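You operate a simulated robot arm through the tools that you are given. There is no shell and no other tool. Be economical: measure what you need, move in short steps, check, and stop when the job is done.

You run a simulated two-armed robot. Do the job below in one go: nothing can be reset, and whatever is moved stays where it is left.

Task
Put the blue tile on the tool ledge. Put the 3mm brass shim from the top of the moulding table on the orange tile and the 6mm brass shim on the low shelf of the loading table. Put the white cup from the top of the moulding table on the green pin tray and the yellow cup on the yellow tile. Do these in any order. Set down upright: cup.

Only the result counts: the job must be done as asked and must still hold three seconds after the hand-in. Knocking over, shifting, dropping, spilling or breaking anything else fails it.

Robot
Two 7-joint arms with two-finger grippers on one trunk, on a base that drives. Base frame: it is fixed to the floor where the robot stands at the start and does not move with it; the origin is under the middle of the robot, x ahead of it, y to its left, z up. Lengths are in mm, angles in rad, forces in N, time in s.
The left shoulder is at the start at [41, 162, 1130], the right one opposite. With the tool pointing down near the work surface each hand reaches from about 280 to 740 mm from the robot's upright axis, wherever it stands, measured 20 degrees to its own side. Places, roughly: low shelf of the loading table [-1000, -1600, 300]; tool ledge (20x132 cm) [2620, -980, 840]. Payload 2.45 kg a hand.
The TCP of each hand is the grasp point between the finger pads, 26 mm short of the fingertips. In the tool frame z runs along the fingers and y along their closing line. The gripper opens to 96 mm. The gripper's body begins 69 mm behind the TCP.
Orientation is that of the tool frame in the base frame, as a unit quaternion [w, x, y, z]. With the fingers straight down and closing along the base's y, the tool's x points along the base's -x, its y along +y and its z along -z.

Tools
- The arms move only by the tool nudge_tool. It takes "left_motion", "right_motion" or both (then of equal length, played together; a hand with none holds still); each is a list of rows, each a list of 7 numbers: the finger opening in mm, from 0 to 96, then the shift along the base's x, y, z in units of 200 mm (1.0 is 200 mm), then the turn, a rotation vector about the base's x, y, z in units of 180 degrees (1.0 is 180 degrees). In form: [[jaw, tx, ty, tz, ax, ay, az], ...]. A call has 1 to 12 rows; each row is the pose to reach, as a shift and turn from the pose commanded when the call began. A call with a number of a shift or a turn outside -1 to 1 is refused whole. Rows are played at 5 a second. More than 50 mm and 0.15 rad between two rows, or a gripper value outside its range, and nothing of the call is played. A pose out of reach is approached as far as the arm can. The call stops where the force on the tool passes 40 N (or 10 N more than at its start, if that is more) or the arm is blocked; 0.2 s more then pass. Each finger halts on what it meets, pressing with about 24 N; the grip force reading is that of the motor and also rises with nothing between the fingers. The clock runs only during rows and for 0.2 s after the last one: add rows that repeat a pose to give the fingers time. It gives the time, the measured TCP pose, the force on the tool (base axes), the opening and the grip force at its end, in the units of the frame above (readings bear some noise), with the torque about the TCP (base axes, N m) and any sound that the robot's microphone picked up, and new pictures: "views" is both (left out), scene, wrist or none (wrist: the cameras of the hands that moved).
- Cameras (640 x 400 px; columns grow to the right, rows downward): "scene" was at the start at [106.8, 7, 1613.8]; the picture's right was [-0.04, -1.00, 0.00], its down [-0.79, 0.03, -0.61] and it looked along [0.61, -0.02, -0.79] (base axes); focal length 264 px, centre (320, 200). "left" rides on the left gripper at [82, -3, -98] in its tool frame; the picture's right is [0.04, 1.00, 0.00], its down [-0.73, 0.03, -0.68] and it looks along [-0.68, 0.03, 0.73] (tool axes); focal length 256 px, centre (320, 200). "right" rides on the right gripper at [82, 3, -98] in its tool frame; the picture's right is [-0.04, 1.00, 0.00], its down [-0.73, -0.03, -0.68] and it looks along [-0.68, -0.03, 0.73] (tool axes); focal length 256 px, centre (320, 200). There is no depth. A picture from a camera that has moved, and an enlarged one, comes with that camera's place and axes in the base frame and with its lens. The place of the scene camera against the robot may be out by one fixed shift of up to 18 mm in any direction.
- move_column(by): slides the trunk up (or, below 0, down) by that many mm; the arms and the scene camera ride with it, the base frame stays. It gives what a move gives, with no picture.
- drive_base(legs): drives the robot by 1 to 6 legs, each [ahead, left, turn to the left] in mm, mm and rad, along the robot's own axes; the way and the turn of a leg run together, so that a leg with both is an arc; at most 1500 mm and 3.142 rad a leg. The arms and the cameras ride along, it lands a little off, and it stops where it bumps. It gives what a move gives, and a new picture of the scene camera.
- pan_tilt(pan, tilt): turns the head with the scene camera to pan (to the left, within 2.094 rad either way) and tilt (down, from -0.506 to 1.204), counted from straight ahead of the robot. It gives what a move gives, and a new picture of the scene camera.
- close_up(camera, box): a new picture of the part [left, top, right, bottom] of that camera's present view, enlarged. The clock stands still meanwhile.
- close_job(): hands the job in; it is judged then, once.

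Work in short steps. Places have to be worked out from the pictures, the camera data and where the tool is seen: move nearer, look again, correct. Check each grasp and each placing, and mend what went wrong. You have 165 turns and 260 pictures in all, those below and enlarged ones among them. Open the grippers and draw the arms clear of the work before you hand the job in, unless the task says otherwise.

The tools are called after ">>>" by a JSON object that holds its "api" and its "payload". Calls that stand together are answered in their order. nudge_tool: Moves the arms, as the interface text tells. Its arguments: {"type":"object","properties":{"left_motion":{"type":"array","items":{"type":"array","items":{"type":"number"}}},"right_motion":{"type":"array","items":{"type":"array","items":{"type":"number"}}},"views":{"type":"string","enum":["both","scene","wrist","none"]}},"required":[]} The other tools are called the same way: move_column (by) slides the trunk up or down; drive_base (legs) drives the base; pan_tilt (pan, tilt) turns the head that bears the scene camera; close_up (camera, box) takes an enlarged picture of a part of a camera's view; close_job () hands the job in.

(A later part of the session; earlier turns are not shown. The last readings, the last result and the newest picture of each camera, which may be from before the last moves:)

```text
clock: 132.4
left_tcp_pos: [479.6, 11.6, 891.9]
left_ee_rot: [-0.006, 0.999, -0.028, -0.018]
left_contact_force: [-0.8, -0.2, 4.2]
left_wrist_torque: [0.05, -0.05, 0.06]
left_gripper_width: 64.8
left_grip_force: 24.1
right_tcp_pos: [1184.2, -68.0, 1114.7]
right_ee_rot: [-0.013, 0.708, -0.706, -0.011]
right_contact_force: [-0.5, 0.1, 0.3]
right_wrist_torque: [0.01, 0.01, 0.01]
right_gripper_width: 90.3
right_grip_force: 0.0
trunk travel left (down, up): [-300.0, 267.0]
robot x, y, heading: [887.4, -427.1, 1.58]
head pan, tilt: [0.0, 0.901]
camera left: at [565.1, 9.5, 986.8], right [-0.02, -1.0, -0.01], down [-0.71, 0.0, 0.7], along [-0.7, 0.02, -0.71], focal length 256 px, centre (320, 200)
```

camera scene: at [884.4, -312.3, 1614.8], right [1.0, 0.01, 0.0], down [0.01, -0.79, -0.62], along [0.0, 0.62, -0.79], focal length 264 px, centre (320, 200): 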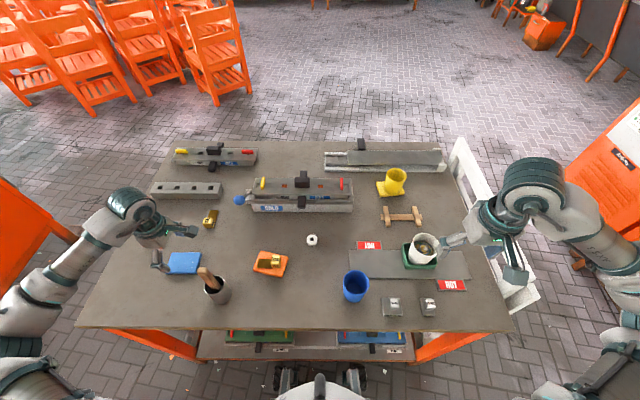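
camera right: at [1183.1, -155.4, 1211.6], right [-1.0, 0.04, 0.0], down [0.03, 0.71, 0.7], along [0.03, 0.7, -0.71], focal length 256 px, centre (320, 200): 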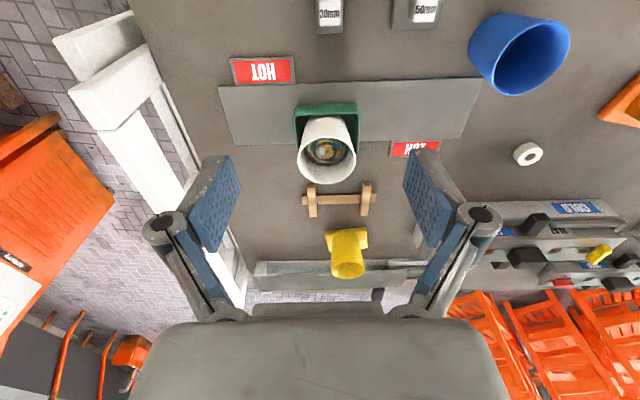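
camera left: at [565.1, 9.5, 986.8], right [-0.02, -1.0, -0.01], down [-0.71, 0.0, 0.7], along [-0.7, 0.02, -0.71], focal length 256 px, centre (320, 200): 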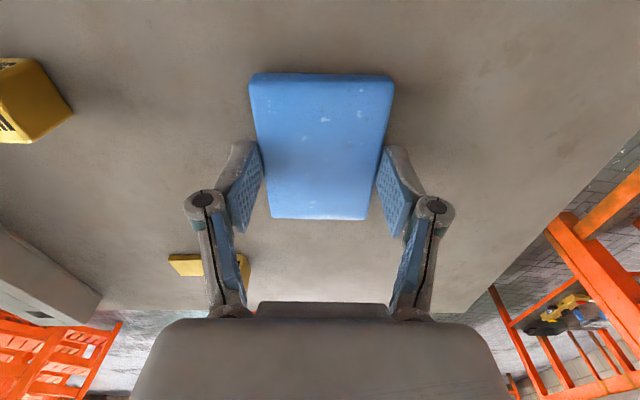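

Tile gripped (64.8 mm). Lift it and check.

>>> {"api": "nudge_tool", "payload": {"left_motion": [[40, 0, 0, 0.1, 0, 0, 0], [40, 0, 0, 0.3, 0, 0, 0], [40, 0, 0, 0.5, 0, 0, 0], [40, 0, 0, 0.7, 0, 0, 0], [40, 0, 0, 0.9, 0, 0, 0], [40, 0, 0, 0.98, 0, 0, 0], [40, 0, 0, 0.98, 0, 0, 0]], "views": "both"}}

```text
clock: 134.0
left_tcp_pos: [477.6, 14.4, 1086.0]
left_ee_rot: [-0.006, 0.999, -0.028, -0.018]
left_contact_force: [0.2, 0.1, -1.0]
left_wrist_torque: [0.01, 0.01, -0.02]
left_gripper_width: 64.4
left_grip_force: 24.2
right_tcp_pos: [1184.6, -68.1, 1114.9]
right_ee_rot: [-0.013, 0.709, -0.705, -0.011]
right_contact_force: [0.1, 0.7, 0.8]
right_wrist_torque: [-0.01, -0.01, 0.03]
right_gripper_width: 90.2
right_grip_force: 0.1
trunk travel left (down, up): [-300.0, 267.0]
robot x, y, heading: [886.8, -430.3, 1.581]
head pan, tilt: [0.0, 0.901]
camera scene: at [884.5, -311.8, 1614.7], right [1.0, 0.01, 0.0], down [0.01, -0.79, -0.62], along [0.0, 0.62, -0.79], focal length 264 px, centre (320, 200)
camera left: at [562.4, 10.5, 1181.9], right [-0.02, -1.0, -0.01], down [-0.71, 0.0, 0.7], along [-0.7, 0.02, -0.71], focal length 256 px, centre (320, 200)
```

scene: 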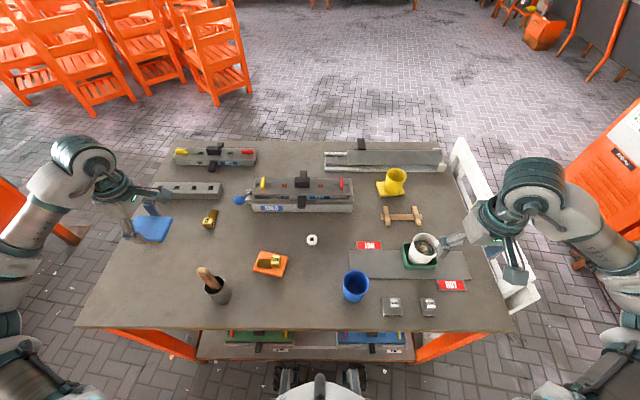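
left: 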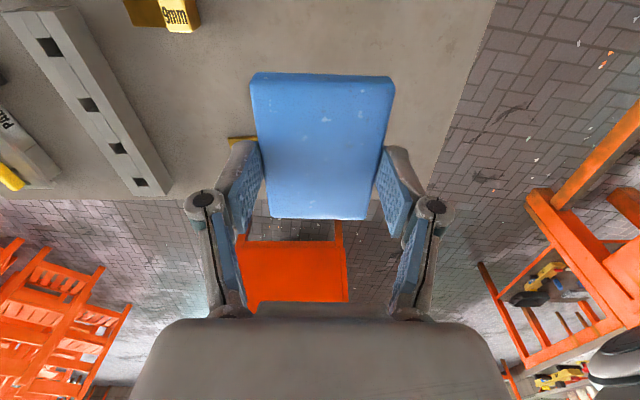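

Tile held. Drive toward −x by ~430 mm so the right hand can reach the 6 mm shim; let the sway settle.

>>> {"api": "drive_base", "payload": {"legs": [[0, 430, 0]]}}

>>> {"api": "nudge_tool", "payload": {"left_motion": [[40, 0, 0, 0, 0, 0, 0], [40, 0, 0, 0, 0, 0, 0], [40, 0, 0, 0, 0, 0, 0], [40, 0, 0, 0, 0, 0, 0], [40, 0, 0, 0, 0, 0, 0], [40, 0, 0, 0, 0, 0, 0], [40, 0, 0, 0, 0, 0, 0], [40, 0, 0, 0, 0, 0, 0], [40, 0, 0, 0, 0, 0, 0], [40, 0, 0, 0, 0, 0, 0], [40, 0, 0, 0, 0, 0, 0], [40, 0, 0, 0, 0, 0, 0]], "views": "none"}}

>>> {"api": "nudge_tool", "payload": {"left_motion": [[40, 0, 0, 0, 0, 0, 0], [40, 0, 0, 0, 0, 0, 0], [40, 0, 0, 0, 0, 0, 0], [40, 0, 0, 0, 0, 0, 0], [40, 0, 0, 0, 0, 0, 0], [40, 0, 0, 0, 0, 0, 0], [40, 0, 0, 0, 0, 0, 0], [40, 0, 0, 0, 0, 0, 0], [40, 0, 0, 0, 0, 0, 0], [40, 0, 0, 0, 0, 0, 0], [40, 0, 0, 0, 0, 0, 0], [40, 0, 0, 0, 0, 0, 0]], "views": "none"}}

>>> {"api": "nudge_tool", "payload": {"left_motion": [[40, 0, 0, 0, 0, 0, 0], [40, 0, 0, 0, 0, 0, 0], [40, 0, 0, 0, 0, 0, 0], [40, 0, 0, 0, 0, 0, 0], [40, 0, 0, 0, 0, 0, 0], [40, 0, 0, 0, 0, 0, 0], [40, 0, 0, 0, 0, 0, 0], [40, 0, 0, 0, 0, 0, 0], [40, 0, 0, 0, 0, 0, 0], [40, 0, 0, 0, 0, 0, 0], [40, 0, 0, 0, 0, 0, 0], [40, 0, 0, 0, 0, 0, 0]], "views": "scene"}}

>>> {"api": "nudge_tool", "payload": {"right_motion": [[90, 0, 0, 0, 0, 0, 0]], "views": "wrist"}}

```text
clock: 136.8
left_tcp_pos: [21.7, 6.0, 1086.9]
left_ee_rot: [-0.006, 0.999, -0.027, -0.02]
left_contact_force: [0.8, 0.7, -1.1]
left_wrist_torque: [-0.01, 0.01, -0.02]
left_gripper_width: 64.6
left_grip_force: 23.9
right_tcp_pos: [728.6, -72.4, 1112.8]
right_ee_rot: [-0.01, 0.709, -0.705, -0.013]
right_contact_force: [0.1, -1.0, -0.9]
right_wrist_torque: [0.02, -0.01, -0.01]
right_gripper_width: 90.0
right_grip_force: 0.1
trunk travel left (down, up): [-300.0, 267.0]
robot x, y, heading: [430.8, -437.0, 1.584]
head pan, tilt: [0.0, 0.901]
camera scene: at [426.6, -316.7, 1614.7], right [1.0, 0.01, 0.0], down [0.01, -0.79, -0.62], along [-0.01, 0.62, -0.79], focal length 264 px, centre (320, 200)
```

scene: 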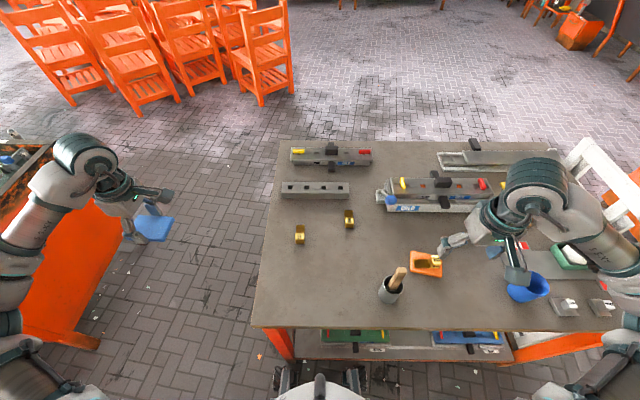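

```text
clock: 139.3
left_tcp_pos: [18.5, 3.9, 1087.9]
left_ee_rot: [-0.008, 0.999, -0.028, -0.019]
left_contact_force: [1.1, -0.5, -0.9]
left_wrist_torque: [0.01, -0.02, 0.04]
left_gripper_width: 64.6
left_grip_force: 24.1
right_tcp_pos: [725.5, -74.4, 1114.3]
right_ee_rot: [-0.012, 0.708, -0.706, -0.013]
right_contact_force: [-0.2, -1.0, 0.3]
right_wrist_torque: [0.0, 0.01, 0.02]
right_gripper_width: 90.1
right_grip_force: 0.0
trunk travel left (down, up): [-300.0, 267.0]
robot x, y, heading: [428.4, -435.4, 1.583]
head pan, tilt: [0.0, 0.901]
```

```text
clock: 141.9
left_tcp_pos: [20.7, 4.5, 1089.2]
left_ee_rot: [-0.008, 0.999, -0.028, -0.02]
left_contact_force: [-0.6, -0.7, -0.7]
left_wrist_torque: [0.0, 0.01, -0.06]
left_gripper_width: 64.6
left_grip_force: 24.4
right_tcp_pos: [726.7, -74.0, 1115.1]
right_ee_rot: [-0.012, 0.709, -0.705, -0.012]
right_contact_force: [-0.4, 0.7, 0.2]
right_wrist_torque: [-0.01, -0.01, 0.01]
right_gripper_width: 90.0
right_grip_force: 0.1
trunk travel left (down, up): [-300.0, 267.0]
robot x, y, heading: [427.6, -431.1, 1.584]
head pan, tilt: [0.0, 0.901]
```

```text
clock: 144.6
left_tcp_pos: [18.9, 3.9, 1089.3]
left_ee_rot: [-0.009, 0.999, -0.028, -0.019]
left_contact_force: [-0.2, 0.3, -1.5]
left_wrist_torque: [0.06, -0.03, 0.01]
left_gripper_width: 64.2
left_grip_force: 23.6
right_tcp_pos: [727.5, -74.7, 1115.1]
right_ee_rot: [-0.012, 0.709, -0.705, -0.013]
right_contact_force: [0.4, -0.2, -0.4]
right_wrist_torque: [0.0, 0.02, 0.0]
right_gripper_width: 90.0
right_grip_force: 0.0
trunk travel left (down, up): [-300.0, 267.0]
robot x, y, heading: [431.1, -435.9, 1.584]
head pan, tilt: [0.0, 0.901]
camera scene: at [423.7, -316.6, 1614.7], right [1.0, 0.01, 0.0], down [0.01, -0.79, -0.62], along [-0.01, 0.62, -0.79], focal length 264 px, centre (320, 200)
```

scene: 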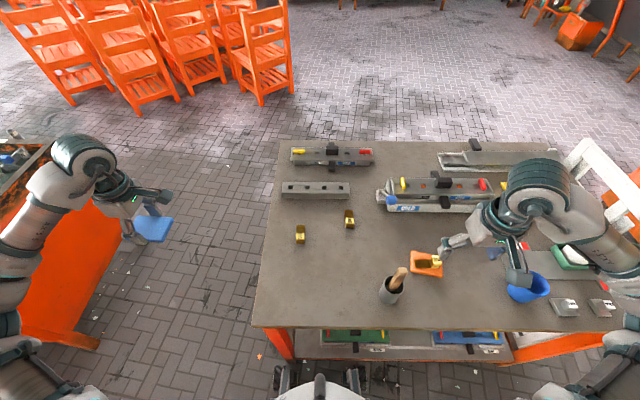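

```text
clock: 144.9
left_tcp_pos: [20.0, 4.5, 1089.8]
left_ee_rot: [-0.009, 0.999, -0.028, -0.018]
left_contact_force: [-0.6, 0.4, -0.8]
left_wrist_torque: [0.02, 0.01, 0.0]
left_gripper_width: 64.1
left_grip_force: 23.9
right_tcp_pos: [726.7, -75.1, 1116.0]
right_ee_rot: [-0.012, 0.709, -0.705, -0.014]
right_contact_force: [0.0, -0.1, -0.1]
right_wrist_torque: [-0.04, 0.02, -0.02]
right_gripper_width: 89.8
right_grip_force: 0.2
trunk travel left (down, up): [-300.0, 267.0]
robot x, y, heading: [431.5, -434.0, 1.584]
head pan, tilt: [0.0, 0.901]
camera right: at [724.1, -160.2, 1211.4], right [-1.0, 0.03, 0.0], down [0.03, 0.71, 0.7], along [0.02, 0.7, -0.71], focal length 256 px, centre (320, 200)
```

right: 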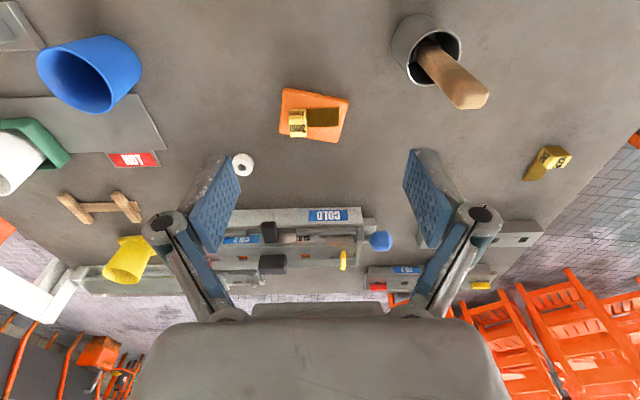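

6 mm shim ≈ (353,95). Move the right hand over it.

>>> {"api": "nudge_tool", "payload": {"right_motion": [[70, -0.2, 0.1, 0, 0, 0, 0], [70, -0.4, 0.2, 0, 0, 0, 0], [70, -0.6, 0.3, 0, 0, 0, 0], [70, -0.8, 0.4, 0, 0, 0, 0], [70, -1, 0.5, 0, 0, 0, 0], [70, -1, 0.7, 0, 0, 0, 0]], "views": "none"}}

>>> {"api": "nudge_tool", "payload": {"right_motion": [[70, -0.2, 0, -0.1, 0, 0, 0], [70, -0.4, 0, -0.2, 0, 0, 0], [70, -0.6, 0, -0.3, 0, 0, 0], [70, -0.8, 0, -0.4, 0, 0, 0], [70, -0.85, 0, -0.5, 0, 0, 0], [70, -0.85, 0, -0.5, 0, 0, 0]], "views": "wrist"}}

```text
clock: 146.3
left_tcp_pos: [19.1, 6.0, 1087.9]
left_ee_rot: [-0.009, 0.999, -0.026, -0.018]
left_contact_force: [-0.5, 0.6, -1.1]
left_wrist_torque: [-0.03, -0.02, -0.02]
left_gripper_width: 64.5
left_grip_force: 23.9
right_tcp_pos: [527.4, 66.8, 1116.6]
right_ee_rot: [-0.012, 0.709, -0.705, -0.013]
right_contact_force: [0.7, -0.8, -0.3]
right_wrist_torque: [0.0, 0.03, -0.01]
right_gripper_width: 69.8
right_grip_force: 0.0
trunk travel left (down, up): [-300.0, 267.0]
robot x, y, heading: [431.8, -437.1, 1.579]
head pan, tilt: [0.0, 0.901]
```

```text
clock: 147.8
left_tcp_pos: [20.4, 2.6, 1088.4]
left_ee_rot: [-0.009, 0.999, -0.026, -0.02]
left_contact_force: [-0.9, -0.1, -0.9]
left_wrist_torque: [0.0, 0.01, 0.01]
left_gripper_width: 64.4
left_grip_force: 24.0
right_tcp_pos: [358.1, 69.2, 1014.8]
right_ee_rot: [-0.012, 0.709, -0.705, -0.013]
right_contact_force: [0.6, -0.4, 0.3]
right_wrist_torque: [-0.02, -0.02, -0.01]
right_gripper_width: 70.0
right_grip_force: 0.0
trunk travel left (down, up): [-300.0, 267.0]
robot x, y, heading: [426.6, -435.4, 1.584]
head pan, tilt: [0.0, 0.901]
camera right: at [355.3, -17.5, 1111.6], right [-1.0, 0.03, 0.0], down [0.03, 0.71, 0.71], along [0.02, 0.7, -0.71], focal length 256 px, centre (320, 200)
```

right: 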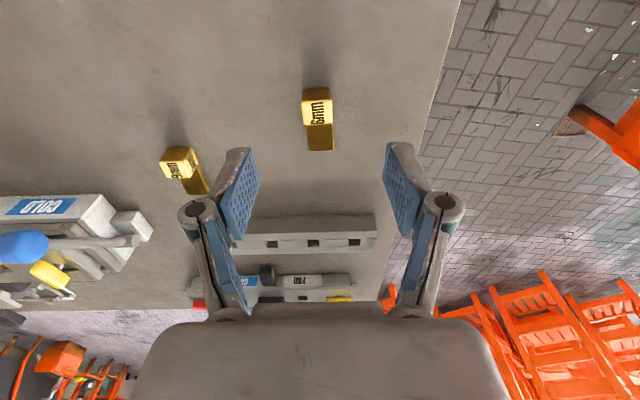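

Block ≈ (360,91). Descend over it.

>>> {"api": "nudge_tool", "payload": {"right_motion": [[70, 0.01, 0.11, -0.1, 0, 0, 0], [60, 0.01, 0.11, -0.3, 0, 0, 0], [60, 0.01, 0.11, -0.48, 0, 0, 0], [60, 0.01, 0.11, -0.48, 0, 0, 0]], "views": "wrist"}}

```text
clock: 148.8
left_tcp_pos: [17.6, 3.8, 1089.1]
left_ee_rot: [-0.008, 0.999, -0.027, -0.019]
left_contact_force: [0.3, 0.6, -0.7]
left_wrist_torque: [0.01, 0.03, 0.02]
left_gripper_width: 64.4
left_grip_force: 24.0
right_tcp_pos: [356.2, 87.6, 916.1]
right_ee_rot: [-0.013, 0.709, -0.705, -0.013]
right_contact_force: [0.3, -0.9, -0.2]
right_wrist_torque: [-0.01, -0.02, -0.01]
right_gripper_width: 60.1
right_grip_force: 0.2
trunk travel left (down, up): [-300.0, 267.0]
robot x, y, heading: [431.7, -433.0, 1.583]
head pan, tilt: [0.0, 0.901]
camera right: at [354.2, 2.1, 1012.2], right [-1.0, 0.03, 0.0], down [0.03, 0.71, 0.7], along [0.02, 0.7, -0.71], focal length 256 px, centre (320, 200)
```

right: 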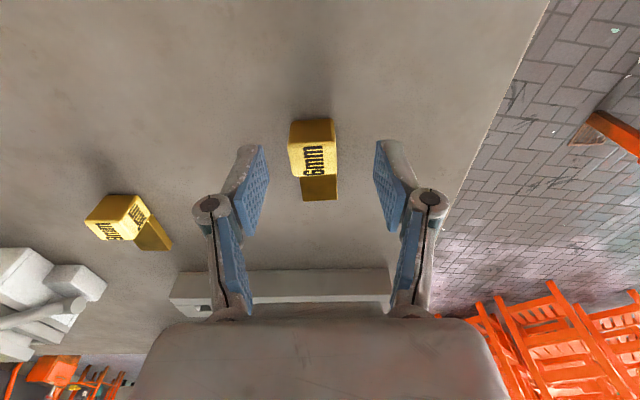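

Correct (+5, +3), descend to 890 and grip.

>>> {"api": "nudge_tool", "payload": {"right_motion": [[60, 0.025, 0.015, -0.07, 0, 0, 0], [60, 0.025, 0.015, -0.13, 0, 0, 0], [60, 0.025, 0.015, -0.13, 0, 0, 0], [30, 0.025, 0.015, -0.13, 0, 0, 0], [0, 0.025, 0.015, -0.13, 0, 0, 0], [0, 0.025, 0.015, -0.13, 0, 0, 0], [0, 0.025, 0.015, -0.13, 0, 0, 0]], "views": "wrist"}}

```text
clock: 150.3
left_tcp_pos: [18.6, 4.9, 1087.5]
left_ee_rot: [-0.009, 0.999, -0.027, -0.019]
left_contact_force: [-0.3, 1.4, -0.9]
left_wrist_torque: [-0.02, 0.02, 0.01]
left_gripper_width: 64.4
left_grip_force: 24.5
right_tcp_pos: [362.0, 91.7, 891.7]
right_ee_rot: [-0.012, 0.709, -0.705, -0.013]
right_contact_force: [0.0, -0.3, 1.7]
right_wrist_torque: [-0.02, -0.05, 0.02]
right_gripper_width: 27.5
right_grip_force: 23.6
trunk travel left (down, up): [-300.0, 267.0]
robot x, y, heading: [433.0, -431.8, 1.584]
head pan, tilt: [0.0, 0.901]
camera right: at [360.9, 6.6, 987.6], right [-1.0, 0.03, 0.0], down [0.03, 0.71, 0.7], along [0.02, 0.7, -0.71], focal length 256 px, centre (320, 200)
```

right: 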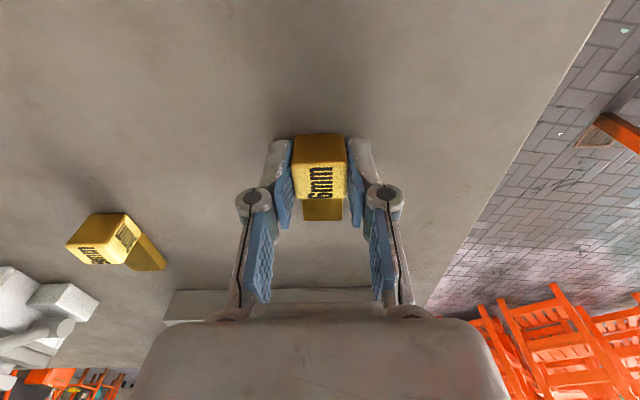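

6 mm shim gripped (27.5 mm). Lift and bring the right hand back to a neutral carry pose.

>>> {"api": "nudge_tool", "payload": {"right_motion": [[0, 0, 0, 0.15, 0, 0, 0], [0, 0, 0, 0.35, 0, 0, 0], [0, 0, 0, 0.55, 0, 0, 0], [0, 0, 0, 0.75, 0, 0, 0], [0, 0, 0, 0.95, 0, 0, 0], [0, 0.2, -0.1, 1, 0, 0, 0], [0, 0.4, -0.2, 1, 0, 0, 0], [0, 0.6, -0.3, 1, 0, 0, 0], [0, 0.8, -0.4, 1, 0, 0, 0], [0, 1, -0.5, 1, 0, 0, 0]], "views": "wrist"}}

>>> {"api": "drive_base", "payload": {"legs": [[-250, 0, -0.01], [0, -1220, 0]]}}

```text
clock: 152.6
left_tcp_pos: [20.2, 3.9, 1088.4]
left_ee_rot: [-0.009, 0.999, -0.027, -0.019]
left_contact_force: [-0.6, 0.0, -0.8]
left_wrist_torque: [0.02, 0.03, -0.01]
left_gripper_width: 64.4
left_grip_force: 24.3
right_tcp_pos: [563.9, -10.7, 1095.4]
right_ee_rot: [-0.012, 0.709, -0.705, -0.013]
right_contact_force: [0.0, 0.2, -1.5]
right_wrist_torque: [-0.02, 0.01, 0.0]
right_gripper_width: 27.5
right_grip_force: 24.3
trunk travel left (down, up): [-300.0, 267.0]
robot x, y, heading: [431.3, -437.7, 1.583]
head pan, tilt: [0.0, 0.901]
camera right: at [561.9, -96.4, 1191.2], right [-1.0, 0.03, 0.0], down [0.03, 0.71, 0.7], along [0.02, 0.7, -0.71], focal length 256 px, centre (320, 200)
```

right: 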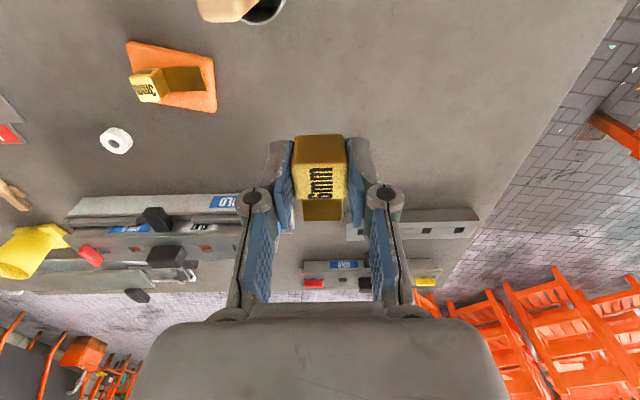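

```text
clock: 160.1
left_tcp_pos: [1232.6, -229.8, 1087.1]
left_ee_rot: [-0.009, 0.999, -0.028, -0.019]
left_contact_force: [-0.4, -0.1, 0.1]
left_wrist_torque: [-0.01, -0.03, 0.0]
left_gripper_width: 64.6
left_grip_force: 23.7
right_tcp_pos: [1777.3, -243.4, 1095.2]
right_ee_rot: [-0.012, 0.709, -0.705, -0.013]
right_contact_force: [-0.9, 0.1, -2.4]
right_wrist_torque: [-0.06, -0.02, 0.0]
right_gripper_width: 27.6
right_grip_force: 23.6
trunk travel left (down, up): [-300.0, 267.0]
robot x, y, heading: [1644.3, -673.3, 1.583]
head pan, tilt: [0.0, 0.901]
camera scene: at [1636.2, -549.0, 1614.6], right [1.0, 0.01, 0.0], down [0.01, -0.79, -0.62], along [-0.01, 0.62, -0.79], focal length 264 px, centre (320, 200)
```

scene: 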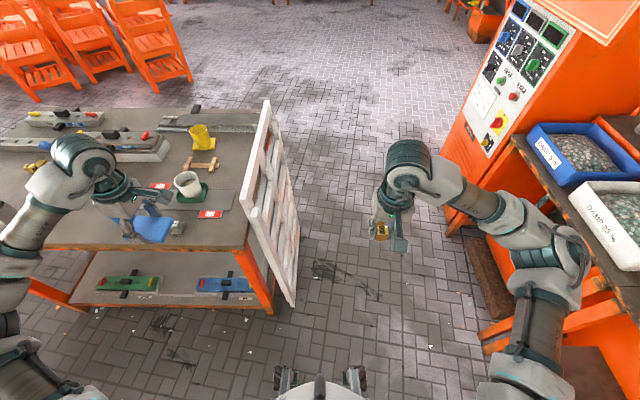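

Now turn to face the bench with the ledge and look.

>>> {"api": "drive_base", "payload": {"legs": [[0, -100, 0], [0, 0, -1.58]]}}

>>> {"api": "pan_tilt", "payload": {"pan": 0, "tilt": 0.6}}

```text
clock: 165.2
left_tcp_pos: [2198.0, -310.3, 1099.4]
left_ee_rot: [0.03, -0.665, 0.746, 0.014]
left_contact_force: [0.5, -2.1, -0.6]
left_wrist_torque: [0.06, 0.07, -0.02]
left_gripper_width: 64.3
left_grip_force: 23.5
right_tcp_pos: [2156.2, -853.4, 1092.7]
right_ee_rot: [0.019, 0.026, 0.999, 0.01]
right_contact_force: [-0.5, -1.8, -2.0]
right_wrist_torque: [0.08, 0.06, 0.01]
right_gripper_width: 27.7
right_grip_force: 23.7
trunk travel left (down, up): [-300.0, 267.0]
robot x, y, heading: [1743.0, -674.3, -0.038]
head pan, tilt: [0.0, 0.901]
camera scene: at [1849.1, -680.5, 1614.7], right [-0.04, -1.0, -0.01], down [-0.79, 0.04, -0.62], along [0.62, -0.02, -0.79], focal length 264 px, centre (320, 200)
```

scene: 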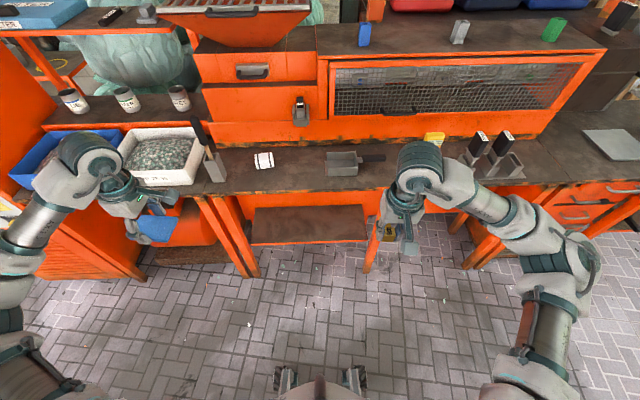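

```text
clock: 166.0
left_tcp_pos: [2194.8, -305.1, 1098.2]
left_ee_rot: [0.029, -0.665, 0.746, 0.009]
left_contact_force: [1.1, -0.1, -0.6]
left_wrist_torque: [0.0, 0.02, 0.02]
left_gripper_width: 64.3
left_grip_force: 24.0
right_tcp_pos: [2152.2, -850.2, 1095.9]
right_ee_rot: [0.02, 0.026, 0.999, 0.007]
right_contact_force: [0.1, 0.4, -1.5]
right_wrist_torque: [-0.03, 0.02, 0.03]
right_gripper_width: 27.7
right_grip_force: 24.2
trunk travel left (down, up): [-300.0, 267.0]
robot x, y, heading: [1744.0, -674.1, -0.041]
head pan, tilt: [0.0, 0.6]
camera scene: at [1863.9, -651.1, 1639.1], right [-0.04, -1.0, 0.01], down [-0.57, 0.01, -0.82], along [0.82, -0.04, -0.57], focal length 264 px, centre (320, 200)
```

scene: 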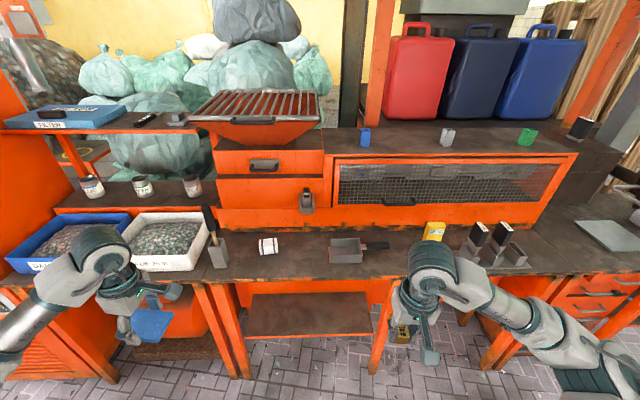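

Ledge strip is visible with a free gap between the mug and the dustpan (y≈−630). Drive ahead 330 mm with a small heading fix and settle.

>>> {"api": "drive_base", "payload": {"legs": [[330, 0, 0.04]]}}

>>> {"api": "nudge_tool", "payload": {"left_motion": [[40, 0, 0, 0, 0, 0, 0], [40, 0, 0, 0, 0, 0, 0], [40, 0, 0, 0, 0, 0, 0], [40, 0, 0, 0, 0, 0, 0], [40, 0, 0, 0, 0, 0, 0], [40, 0, 0, 0, 0, 0, 0], [40, 0, 0, 0, 0, 0, 0], [40, 0, 0, 0, 0, 0, 0], [40, 0, 0, 0, 0, 0, 0], [40, 0, 0, 0, 0, 0, 0], [40, 0, 0, 0, 0, 0, 0], [40, 0, 0, 0, 0, 0, 0]], "views": "none"}}

>>> {"api": "nudge_tool", "payload": {"left_motion": [[40, 0, 0, 0, 0, 0, 0], [40, 0, 0, 0, 0, 0, 0], [40, 0, 0, 0, 0, 0, 0], [40, 0, 0, 0, 0, 0, 0], [40, 0, 0, 0, 0, 0, 0], [40, 0, 0, 0, 0, 0, 0], [40, 0, 0, 0, 0, 0, 0], [40, 0, 0, 0, 0, 0, 0], [40, 0, 0, 0, 0, 0, 0], [40, 0, 0, 0, 0, 0, 0]], "views": "none"}}

>>> {"api": "pan_tilt", "payload": {"pan": 0, "tilt": 0.85}}

>>> {"api": "nudge_tool", "payload": {"left_motion": [[40, 0, 0, 0, 0, 0, 0]], "views": "wrist"}}

```text
clock: 168.1
left_tcp_pos: [2504.5, -304.2, 1101.8]
left_ee_rot: [0.03, -0.679, 0.733, 0.012]
left_contact_force: [0.1, -0.4, -1.0]
left_wrist_torque: [0.03, 0.02, 0.0]
left_gripper_width: 64.4
left_grip_force: 24.5
right_tcp_pos: [2482.0, -848.6, 1093.9]
right_ee_rot: [0.021, 0.008, 1.0, 0.01]
right_contact_force: [0.3, -0.3, -0.8]
right_wrist_torque: [0.02, 0.0, 0.01]
right_gripper_width: 27.5
right_grip_force: 24.5
trunk travel left (down, up): [-300.0, 267.0]
robot x, y, heading: [2067.8, -680.0, -0.007]
head pan, tilt: [0.0, 0.6]
camera scene: at [2185.2, -704.0, 1639.2], right [-0.01, -1.0, -0.02], down [-0.57, 0.02, -0.82], along [0.82, 0.01, -0.57], focal length 264 px, centre (320, 200)
```

scene: 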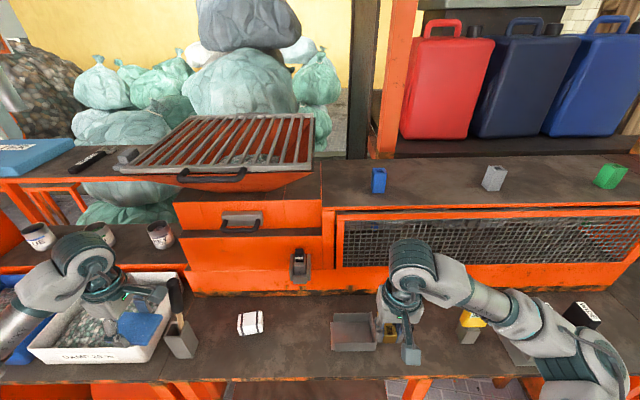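

```text
clock: 170.7
left_tcp_pos: [2503.6, -301.9, 1101.6]
left_ee_rot: [0.031, -0.678, 0.735, 0.011]
left_contact_force: [1.4, -0.6, -0.3]
left_wrist_torque: [0.08, 0.04, -0.04]
left_gripper_width: 64.5
left_grip_force: 24.4
right_tcp_pos: [2478.4, -845.6, 1095.6]
right_ee_rot: [0.021, 0.008, 1.0, 0.008]
right_contact_force: [0.4, -1.1, -1.1]
right_wrist_torque: [0.02, 0.01, -0.01]
right_gripper_width: 27.6
right_grip_force: 24.2
trunk travel left (down, up): [-300.0, 267.0]
robot x, y, heading: [2066.1, -682.5, -0.005]
head pan, tilt: [0.0, 0.6]
```

```text
clock: 172.9
left_tcp_pos: [2502.2, -265.5, 1090.3]
left_ee_rot: [0.021, -0.68, 0.733, 0.001]
left_contact_force: [-0.4, 0.4, -0.4]
left_wrist_torque: [-0.07, -0.01, 0.01]
left_gripper_width: 64.4
left_grip_force: 24.7
right_tcp_pos: [2480.2, -810.3, 1101.1]
right_ee_rot: [0.023, 0.006, 1.0, -0.005]
right_contact_force: [-0.3, 0.3, -1.7]
right_wrist_torque: [-0.07, -0.02, 0.01]
right_gripper_width: 27.2
right_grip_force: 24.0
trunk travel left (down, up): [-300.0, 267.0]
robot x, y, heading: [2065.5, -682.7, -0.0]
head pan, tilt: [0.0, 0.6]
```

```text
clock: 173.7
left_tcp_pos: [2502.1, -256.5, 1087.7]
left_ee_rot: [0.018, -0.681, 0.732, -0.002]
left_contact_force: [0.6, 1.4, -0.9]
left_wrist_torque: [-0.15, -0.01, -0.02]
left_gripper_width: 64.6
left_grip_force: 24.0
right_tcp_pos: [2479.1, -801.9, 1100.5]
right_ee_rot: [0.022, 0.006, 1.0, -0.009]
right_contact_force: [0.1, 2.0, -2.1]
right_wrist_torque: [-0.11, 0.02, 0.02]
right_gripper_width: 27.5
right_grip_force: 23.8
trunk travel left (down, up): [-300.0, 267.0]
robot x, y, heading: [2070.5, -677.1, -0.005]
head pan, tilt: [0.0, 0.85]
camera scene: at [2176.0, -636.0, 1618.2], right [0.0, -1.0, 0.02], down [-0.75, -0.01, -0.66], along [0.66, -0.02, -0.75], focal length 264 px, centre (320, 200)
```

scene: 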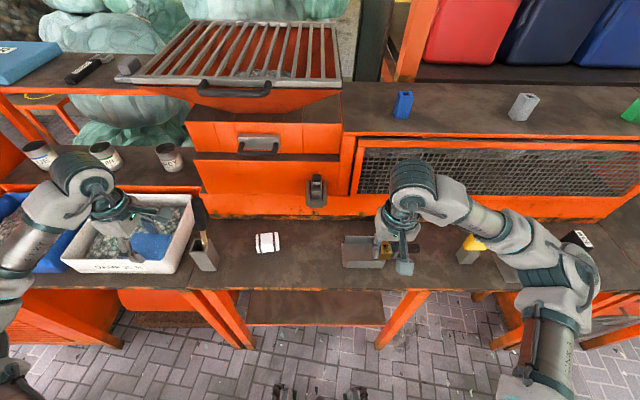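

```text
clock: 174.3
left_tcp_pos: [2498.7, -302.9, 1102.0]
left_ee_rot: [0.031, -0.676, 0.736, 0.008]
left_contact_force: [0.0, -0.1, -0.7]
left_wrist_torque: [0.02, 0.02, -0.03]
left_gripper_width: 64.6
left_grip_force: 24.1
right_tcp_pos: [2475.9, -847.0, 1098.6]
right_ee_rot: [0.023, 0.01, 1.0, 0.007]
right_contact_force: [0.1, -0.6, -1.2]
right_wrist_torque: [0.0, 0.03, -0.01]
right_gripper_width: 27.5
right_grip_force: 23.8
trunk travel left (down, up): [-300.0, 267.0]
robot x, y, heading: [2065.2, -689.8, -0.006]
head pan, tilt: [0.0, 0.85]
stopped in row 1 (left hand): the arm was blocked; the commanded pose is now the measured one
camera left: at [2491.4, -388.7, 1196.4], right [-1.0, 0.05, -0.03], down [0.01, 0.7, 0.72], along [0.06, 0.72, -0.7], focal length 256 px, centre (320, 200)
```

left: 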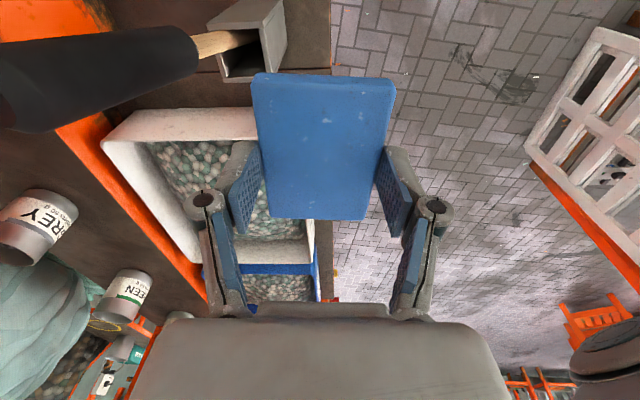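

Large sway remains and a tall brush stands near the left hand. Pull the left hand back −x and wait.

>>> {"api": "nudge_tool", "payload": {"left_motion": [[40, -0.2, 0, 0, 0, 0, 0], [40, -0.4, 0, 0, 0, 0, 0], [40, -0.6, 0, 0, 0, 0, 0], [40, -0.7, 0, 0, 0, 0, 0], [40, -0.7, 0, 0, 0, 0, 0], [40, -0.7, 0, 0, 0, 0, 0], [40, -0.7, 0, 0, 0, 0, 0], [40, -0.7, 0, 0, 0, 0, 0], [40, -0.7, 0, 0, 0, 0, 0], [40, -0.7, 0, 0, 0, 0, 0], [40, -0.7, 0, 0, 0, 0, 0], [40, -0.7, 0, 0, 0, 0, 0]], "views": "none"}}

>>> {"api": "nudge_tool", "payload": {"left_motion": [[40, 0, 0, 0, 0, 0, 0], [40, 0, 0, 0, 0, 0, 0], [40, 0, 0, 0, 0, 0, 0], [40, 0, 0, 0, 0, 0, 0], [40, 0, 0, 0, 0, 0, 0], [40, 0, 0, 0, 0, 0, 0], [40, 0, 0, 0, 0, 0, 0], [40, 0, 0, 0, 0, 0, 0], [40, 0, 0, 0, 0, 0, 0], [40, 0, 0, 0, 0, 0, 0], [40, 0, 0, 0, 0, 0, 0], [40, 0, 0, 0, 0, 0, 0]], "views": "none"}}

>>> {"api": "nudge_tool", "payload": {"left_motion": [[40, 0, 0, 0, 0, 0, 0], [40, 0, 0, 0, 0, 0, 0], [40, 0, 0, 0, 0, 0, 0], [40, 0, 0, 0, 0, 0, 0], [40, 0, 0, 0, 0, 0, 0], [40, 0, 0, 0, 0, 0, 0], [40, 0, 0, 0, 0, 0, 0], [40, 0, 0, 0, 0, 0, 0], [40, 0, 0, 0, 0, 0, 0], [40, 0, 0, 0, 0, 0, 0], [40, 0, 0, 0, 0, 0, 0], [40, 0, 0, 0, 0, 0, 0]], "views": "none"}}

>>> {"api": "nudge_tool", "payload": {"left_motion": [[40, 0, 0, 0, 0, 0, 0], [40, 0, 0, 0, 0, 0, 0]], "views": "scene"}}

```text
clock: 176.9
left_tcp_pos: [2361.5, -305.6, 1102.4]
left_ee_rot: [0.032, -0.676, 0.736, 0.008]
left_contact_force: [0.1, 0.0, -0.3]
left_wrist_torque: [0.05, 0.03, 0.03]
left_gripper_width: 64.4
left_grip_force: 24.3
right_tcp_pos: [2476.3, -849.2, 1098.2]
right_ee_rot: [0.022, 0.011, 1.0, 0.006]
right_contact_force: [0.4, -0.9, -0.4]
right_wrist_torque: [0.07, 0.04, -0.02]
right_gripper_width: 27.5
right_grip_force: 23.9
trunk travel left (down, up): [-300.0, 267.0]
robot x, y, heading: [2065.7, -686.0, -0.003]
head pan, tilt: [0.0, 0.85]
```

```text
clock: 179.5
left_tcp_pos: [2362.6, -301.6, 1101.6]
left_ee_rot: [0.031, -0.676, 0.736, 0.007]
left_contact_force: [0.1, 0.1, -1.2]
left_wrist_torque: [-0.01, 0.03, 0.0]
left_gripper_width: 64.2
left_grip_force: 24.0
right_tcp_pos: [2476.0, -846.2, 1099.4]
right_ee_rot: [0.023, 0.01, 1.0, 0.005]
right_contact_force: [-0.2, 0.2, -1.5]
right_wrist_torque: [0.01, -0.01, 0.02]
right_gripper_width: 27.6
right_grip_force: 24.2
trunk travel left (down, up): [-300.0, 267.0]
robot x, y, heading: [2069.0, -690.5, -0.002]
head pan, tilt: [0.0, 0.85]
```

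```text
clock: 182.1
left_tcp_pos: [2361.9, -295.8, 1100.3]
left_ee_rot: [0.029, -0.677, 0.735, 0.006]
left_contact_force: [0.4, -0.4, -1.1]
left_wrist_torque: [0.0, 0.02, 0.0]
left_gripper_width: 64.4
left_grip_force: 24.6
right_tcp_pos: [2475.9, -839.1, 1098.3]
right_ee_rot: [0.023, 0.01, 1.0, 0.002]
right_contact_force: [0.8, 0.3, -1.8]
right_wrist_torque: [0.0, 0.02, 0.01]
right_gripper_width: 27.3
right_grip_force: 23.9
trunk travel left (down, up): [-300.0, 267.0]
robot x, y, heading: [2062.3, -688.1, -0.007]
head pan, tilt: [0.0, 0.85]
```

```text
clock: 182.7
left_tcp_pos: [2361.0, -290.4, 1097.9]
left_ee_rot: [0.028, -0.677, 0.736, 0.004]
left_contact_force: [0.6, -0.4, -1.6]
left_wrist_torque: [0.0, -0.02, -0.01]
left_gripper_width: 64.6
left_grip_force: 23.8
right_tcp_pos: [2476.8, -836.5, 1099.8]
right_ee_rot: [0.023, 0.009, 1.0, 0.001]
right_contact_force: [-0.1, 0.2, -1.4]
right_wrist_torque: [-0.01, 0.01, 0.03]
right_gripper_width: 27.5
right_grip_force: 24.1
trunk travel left (down, up): [-300.0, 267.0]
robot x, y, heading: [2062.9, -689.8, -0.002]
head pan, tilt: [0.0, 0.85]
camera scene: at [2174.8, -674.6, 1618.6], right [-0.01, -1.0, 0.0], down [-0.75, 0.0, -0.66], along [0.66, -0.01, -0.75], focal length 264 px, centre (320, 200)
```

scene: 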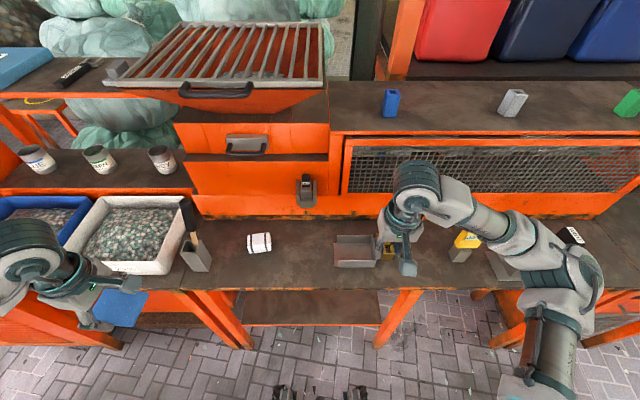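

Free gap ≈ y −524…−726, target (2600,−625). Move the left hand sideways there (and the right hand away).

>>> {"api": "nudge_tool", "payload": {"left_motion": [[40, 0, -0.2, 0, 0, 0, 0], [40, 0, -0.4, 0, 0, 0, 0], [40, 0, -0.6, 0, 0, 0, 0], [40, 0, -0.8, 0, 0, 0, 0], [40, 0, -1, 0, 0, 0, 0]], "right_motion": [[0, -0.2, 0, 0, 0, 0, 0], [0, -0.4, 0, 0, 0, 0, 0], [0, -0.5, -0.15, 0, 0, 0, 0], [0, -0.5, -0.35, 0, 0, 0, 0], [0, -0.5, -0.5, 0, 0, 0, 0]], "views": "none"}}

>>> {"api": "nudge_tool", "payload": {"left_motion": [[40, 0.15, -0.17, 0, 0, 0, 0], [40, 0.3, -0.34, 0, 0, 0, 0], [40, 0.45, -0.5, 0, 0, 0, 0], [40, 0.6, -0.65, 0, 0, 0, 0], [40, 0.8, -0.65, 0, 0, 0, 0], [40, 0.8, -0.65, 0, 0, 0, 0], [40, 0.8, -0.65, 0, 0, 0, 0]], "views": "both"}}

```text
clock: 183.9
left_tcp_pos: [2357.0, -504.1, 1097.3]
left_ee_rot: [0.03, -0.677, 0.735, 0.006]
left_contact_force: [0.0, -0.2, -0.9]
left_wrist_torque: [0.0, 0.0, 0.0]
left_gripper_width: 64.6
left_grip_force: 23.8
right_tcp_pos: [2375.6, -945.2, 1097.2]
right_ee_rot: [0.023, 0.009, 1.0, 0.005]
right_contact_force: [0.0, -0.6, -1.6]
right_wrist_torque: [0.03, 0.04, 0.04]
right_gripper_width: 27.5
right_grip_force: 24.0
trunk travel left (down, up): [-300.0, 267.0]
robot x, y, heading: [2063.0, -687.0, -0.006]
head pan, tilt: [0.0, 0.85]
```

```text
clock: 185.5
left_tcp_pos: [2520.8, -625.1, 1097.9]
left_ee_rot: [0.029, -0.677, 0.735, 0.005]
left_contact_force: [-0.1, -0.7, -0.3]
left_wrist_torque: [0.01, -0.04, 0.0]
left_gripper_width: 64.6
left_grip_force: 24.1
right_tcp_pos: [2375.4, -940.4, 1098.8]
right_ee_rot: [0.024, 0.011, 1.0, 0.003]
right_contact_force: [0.4, 0.1, -1.8]
right_wrist_torque: [0.04, 0.03, -0.03]
right_gripper_width: 27.5
right_grip_force: 23.6
trunk travel left (down, up): [-300.0, 267.0]
robot x, y, heading: [2066.6, -686.2, -0.006]
head pan, tilt: [0.0, 0.85]
camera scene: at [2175.8, -681.4, 1618.6], right [-0.01, -1.0, 0.0], down [-0.75, 0.0, -0.66], along [0.66, 0.0, -0.75], focal length 264 px, centre (320, 200)
camera left: at [2513.4, -711.3, 1193.5], right [-1.0, 0.04, -0.03], down [0.01, 0.7, 0.71], along [0.05, 0.71, -0.7], focal length 256 px, centre (320, 200)
```

scene: 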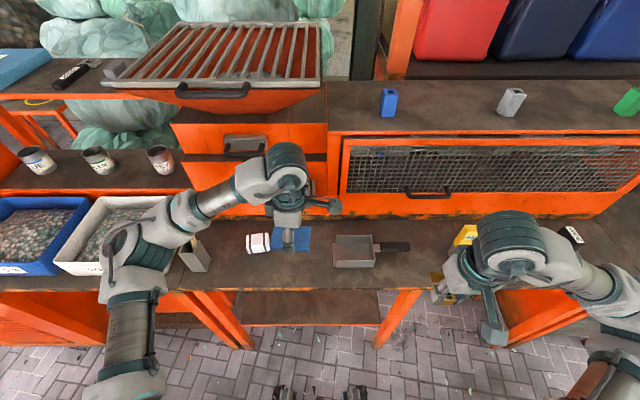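
left: 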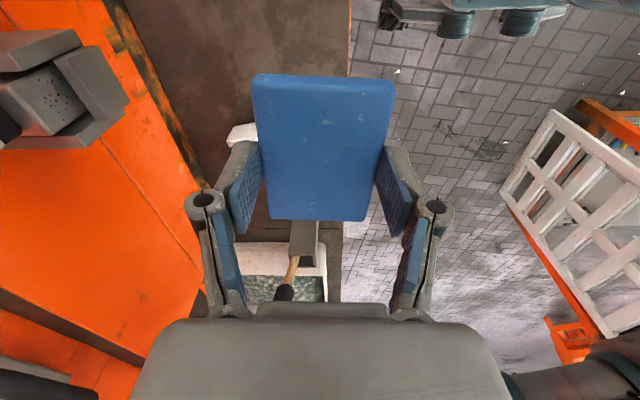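

Ledge spans x≈2490–2750 here, free between mug and dustpan. Move to x≈2605 and descend to z≈900.

>>> {"api": "nudge_tool", "payload": {"left_motion": [[40, 0.2, 0, 0, 0, 0, 0], [40, 0.42, 0, -0.05, -0.0035, 0.0073, 0], [40, 0.42, 0, -0.25, -0.0035, 0.0073, 0], [40, 0.42, 0, -0.45, -0.0035, 0.0073, 0], [40, 0.42, 0, -0.65, -0.0035, 0.0073, 0], [40, 0.42, 0, -0.85, -0.0035, 0.0073, 0], [40, 0.42, 0, -0.95, -0.0035, 0.0073, 0], [40, 0.42, 0, -0.95, -0.0035, 0.0073, 0]], "views": "both"}}

>>> {"api": "close_up", "payload": {"camera": "scene", "box": [220, 180, 380, 300]}}

```text
clock: 187.3
left_tcp_pos: [2604.9, -625.5, 908.7]
left_ee_rot: [0.017, -0.677, 0.736, 0.01]
left_contact_force: [-0.6, 0.3, -0.7]
left_wrist_torque: [0.0, -0.02, -0.02]
left_gripper_width: 64.4
left_grip_force: 24.3
right_tcp_pos: [2375.5, -940.3, 1099.4]
right_ee_rot: [0.023, 0.009, 1.0, 0.004]
right_contact_force: [-0.5, -0.1, -2.4]
right_wrist_torque: [0.02, 0.02, 0.03]
right_gripper_width: 27.3
right_grip_force: 24.3
trunk travel left (down, up): [-300.0, 267.0]
robot x, y, heading: [2063.4, -685.6, -0.008]
head pan, tilt: [0.0, 0.85]
camera scene: at [2176.1, -681.8, 1618.6], right [-0.01, -1.0, 0.0], down [-0.75, 0.01, -0.66], along [0.66, 0.0, -0.75], focal length 264 px, centre (320, 200)
camera left: at [2599.7, -711.1, 1004.8], right [-1.0, 0.04, -0.01], down [0.02, 0.71, 0.71], along [0.04, 0.7, -0.71], focal length 256 px, centre (320, 200)
```

scene: 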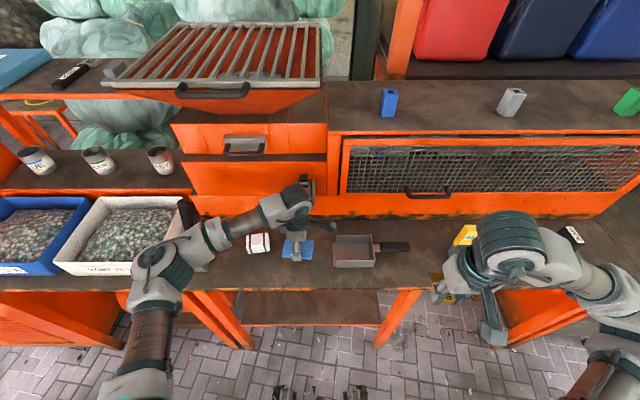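
left: 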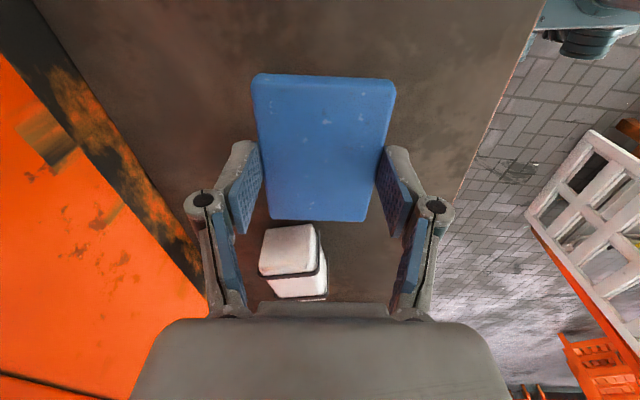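

```text
3.33 times, centred on (300, 240) of scene
camera zoom: at [2176.1, -681.8, 1618.6], right [-0.01, -1.0, 0.0], down [-0.75, 0.01, -0.66], along [0.66, 0.0, -0.75], focal length 879 px, centre (387, 67)
```

zoom: 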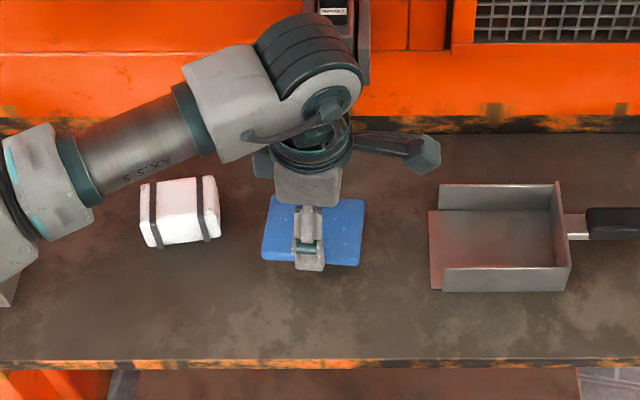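

Clear all around. Lower to near contact, then in small steps.

>>> {"api": "nudge_tool", "payload": {"left_motion": [[40, 0, 0, -0.08, 0, 0, 0], [40, 0, 0, -0.14, 0, 0, 0], [40, 0, 0, -0.16, 0, 0, 0], [40, 0, 0, -0.16, 0, 0, 0]], "views": "none"}}

>>> {"api": "nudge_tool", "payload": {"left_motion": [[40, 0, 0, -0.01, 0, 0, 0], [40, 0, 0, -0.02, 0, 0, 0], [40, 0, 0, -0.02, 0, 0, 0]], "views": "none"}}

```text
clock: 188.3
left_tcp_pos: [2603.8, -625.2, 880.6]
left_ee_rot: [0.018, -0.678, 0.735, 0.007]
left_contact_force: [5.3, 0.4, 15.3]
left_wrist_torque: [0.01, -0.12, -0.03]
left_gripper_width: 64.7
left_grip_force: 24.0
right_tcp_pos: [2375.0, -939.8, 1098.9]
right_ee_rot: [0.024, 0.009, 1.0, 0.004]
right_contact_force: [-0.5, -0.2, -1.9]
right_wrist_torque: [0.0, 0.02, -0.01]
right_gripper_width: 27.2
right_grip_force: 24.0
trunk travel left (down, up): [-300.0, 267.0]
robot x, y, heading: [2069.8, -689.3, -0.0]
head pan, tilt: [0.0, 0.85]
```

```text
clock: 189.1
left_tcp_pos: [2602.7, -626.0, 873.6]
left_ee_rot: [0.017, -0.677, 0.736, 0.01]
left_contact_force: [5.6, 0.2, 14.0]
left_wrist_torque: [0.03, -0.14, 0.04]
left_gripper_width: 64.3
left_grip_force: 23.8
right_tcp_pos: [2374.2, -939.5, 1099.6]
right_ee_rot: [0.024, 0.009, 1.0, 0.004]
right_contact_force: [-0.2, -0.3, -1.9]
right_wrist_torque: [0.0, -0.02, 0.01]
right_gripper_width: 27.5
right_grip_force: 24.2
trunk travel left (down, up): [-300.0, 267.0]
robot x, y, heading: [2069.8, -688.4, 0.0]
head pan, tilt: [0.0, 0.85]
```

Contact felt; open the gripper and rise.

>>> {"api": "nudge_tool", "payload": {"left_motion": [[60, 0, 0, 0, 0, 0, 0], [75, 0, 0, 0, 0, 0, 0], [90, 0, 0, 0.01, 0, 0, 0], [90, 0, 0, 0.1, 0, 0, 0], [90, 0, 0, 0.3, 0, 0, 0], [90, 0, 0, 0.5, 0, 0, 0], [90, 0, 0, 0.7, 0, 0, 0], [90, 0, 0, 0.9, 0, 0, 0], [90, 0, 0, 0.98, 0, 0, 0]], "views": "both"}}

>>> {"api": "close_up", "payload": {"camera": "scene", "box": [220, 180, 380, 300]}}

```text
clock: 191.1
left_tcp_pos: [2604.5, -626.2, 1069.4]
left_ee_rot: [0.017, -0.678, 0.735, 0.01]
left_contact_force: [0.6, -0.1, 0.0]
left_wrist_torque: [0.01, -0.01, -0.05]
left_gripper_width: 90.1
left_grip_force: 0.1
right_tcp_pos: [2375.0, -940.9, 1100.1]
right_ee_rot: [0.023, 0.009, 1.0, 0.004]
right_contact_force: [-0.3, 0.5, -1.3]
right_wrist_torque: [-0.05, 0.01, -0.02]
right_gripper_width: 27.7
right_grip_force: 24.0
trunk travel left (down, up): [-300.0, 267.0]
robot x, y, heading: [2067.2, -683.4, -0.005]
head pan, tilt: [0.0, 0.85]
camera scene: at [2176.1, -682.1, 1618.5], right [-0.01, -1.0, 0.0], down [-0.75, 0.01, -0.66], along [0.66, 0.0, -0.75], focal length 264 px, centre (320, 200)
camera left: at [2599.2, -711.4, 1165.3], right [-1.0, 0.04, -0.01], down [0.02, 0.71, 0.71], along [0.04, 0.7, -0.71], focal length 256 px, centre (320, 200)
```

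scene: 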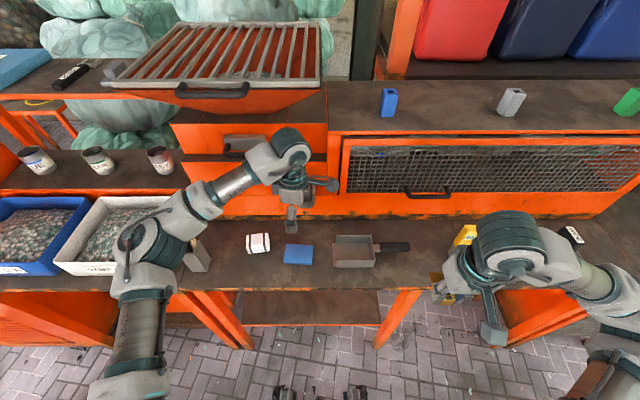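
left: 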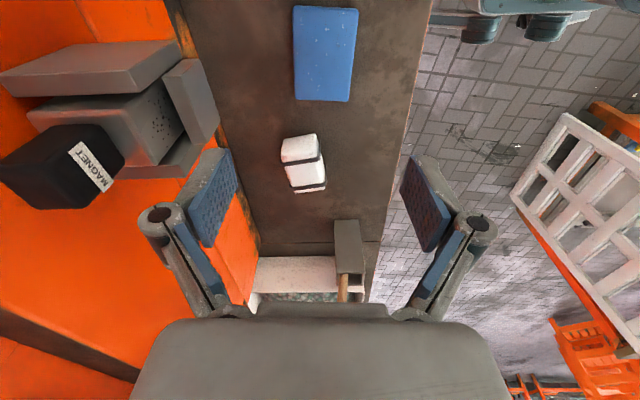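

```text
3.33 times, centred on (300, 240) of scene
camera zoom: at [2176.1, -682.1, 1618.5], right [-0.01, -1.0, 0.0], down [-0.75, 0.01, -0.66], along [0.66, 0.0, -0.75], focal length 879 px, centre (387, 67)
```

zoom: 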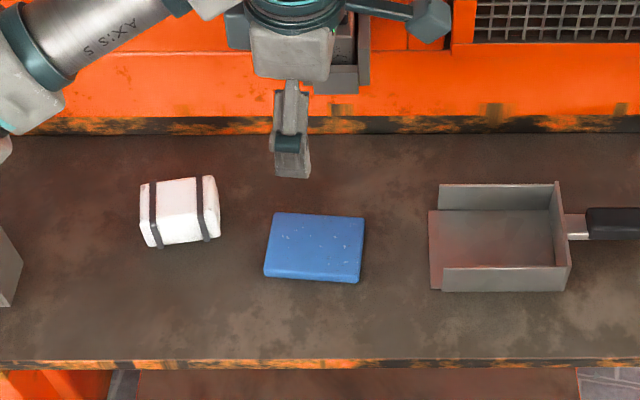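

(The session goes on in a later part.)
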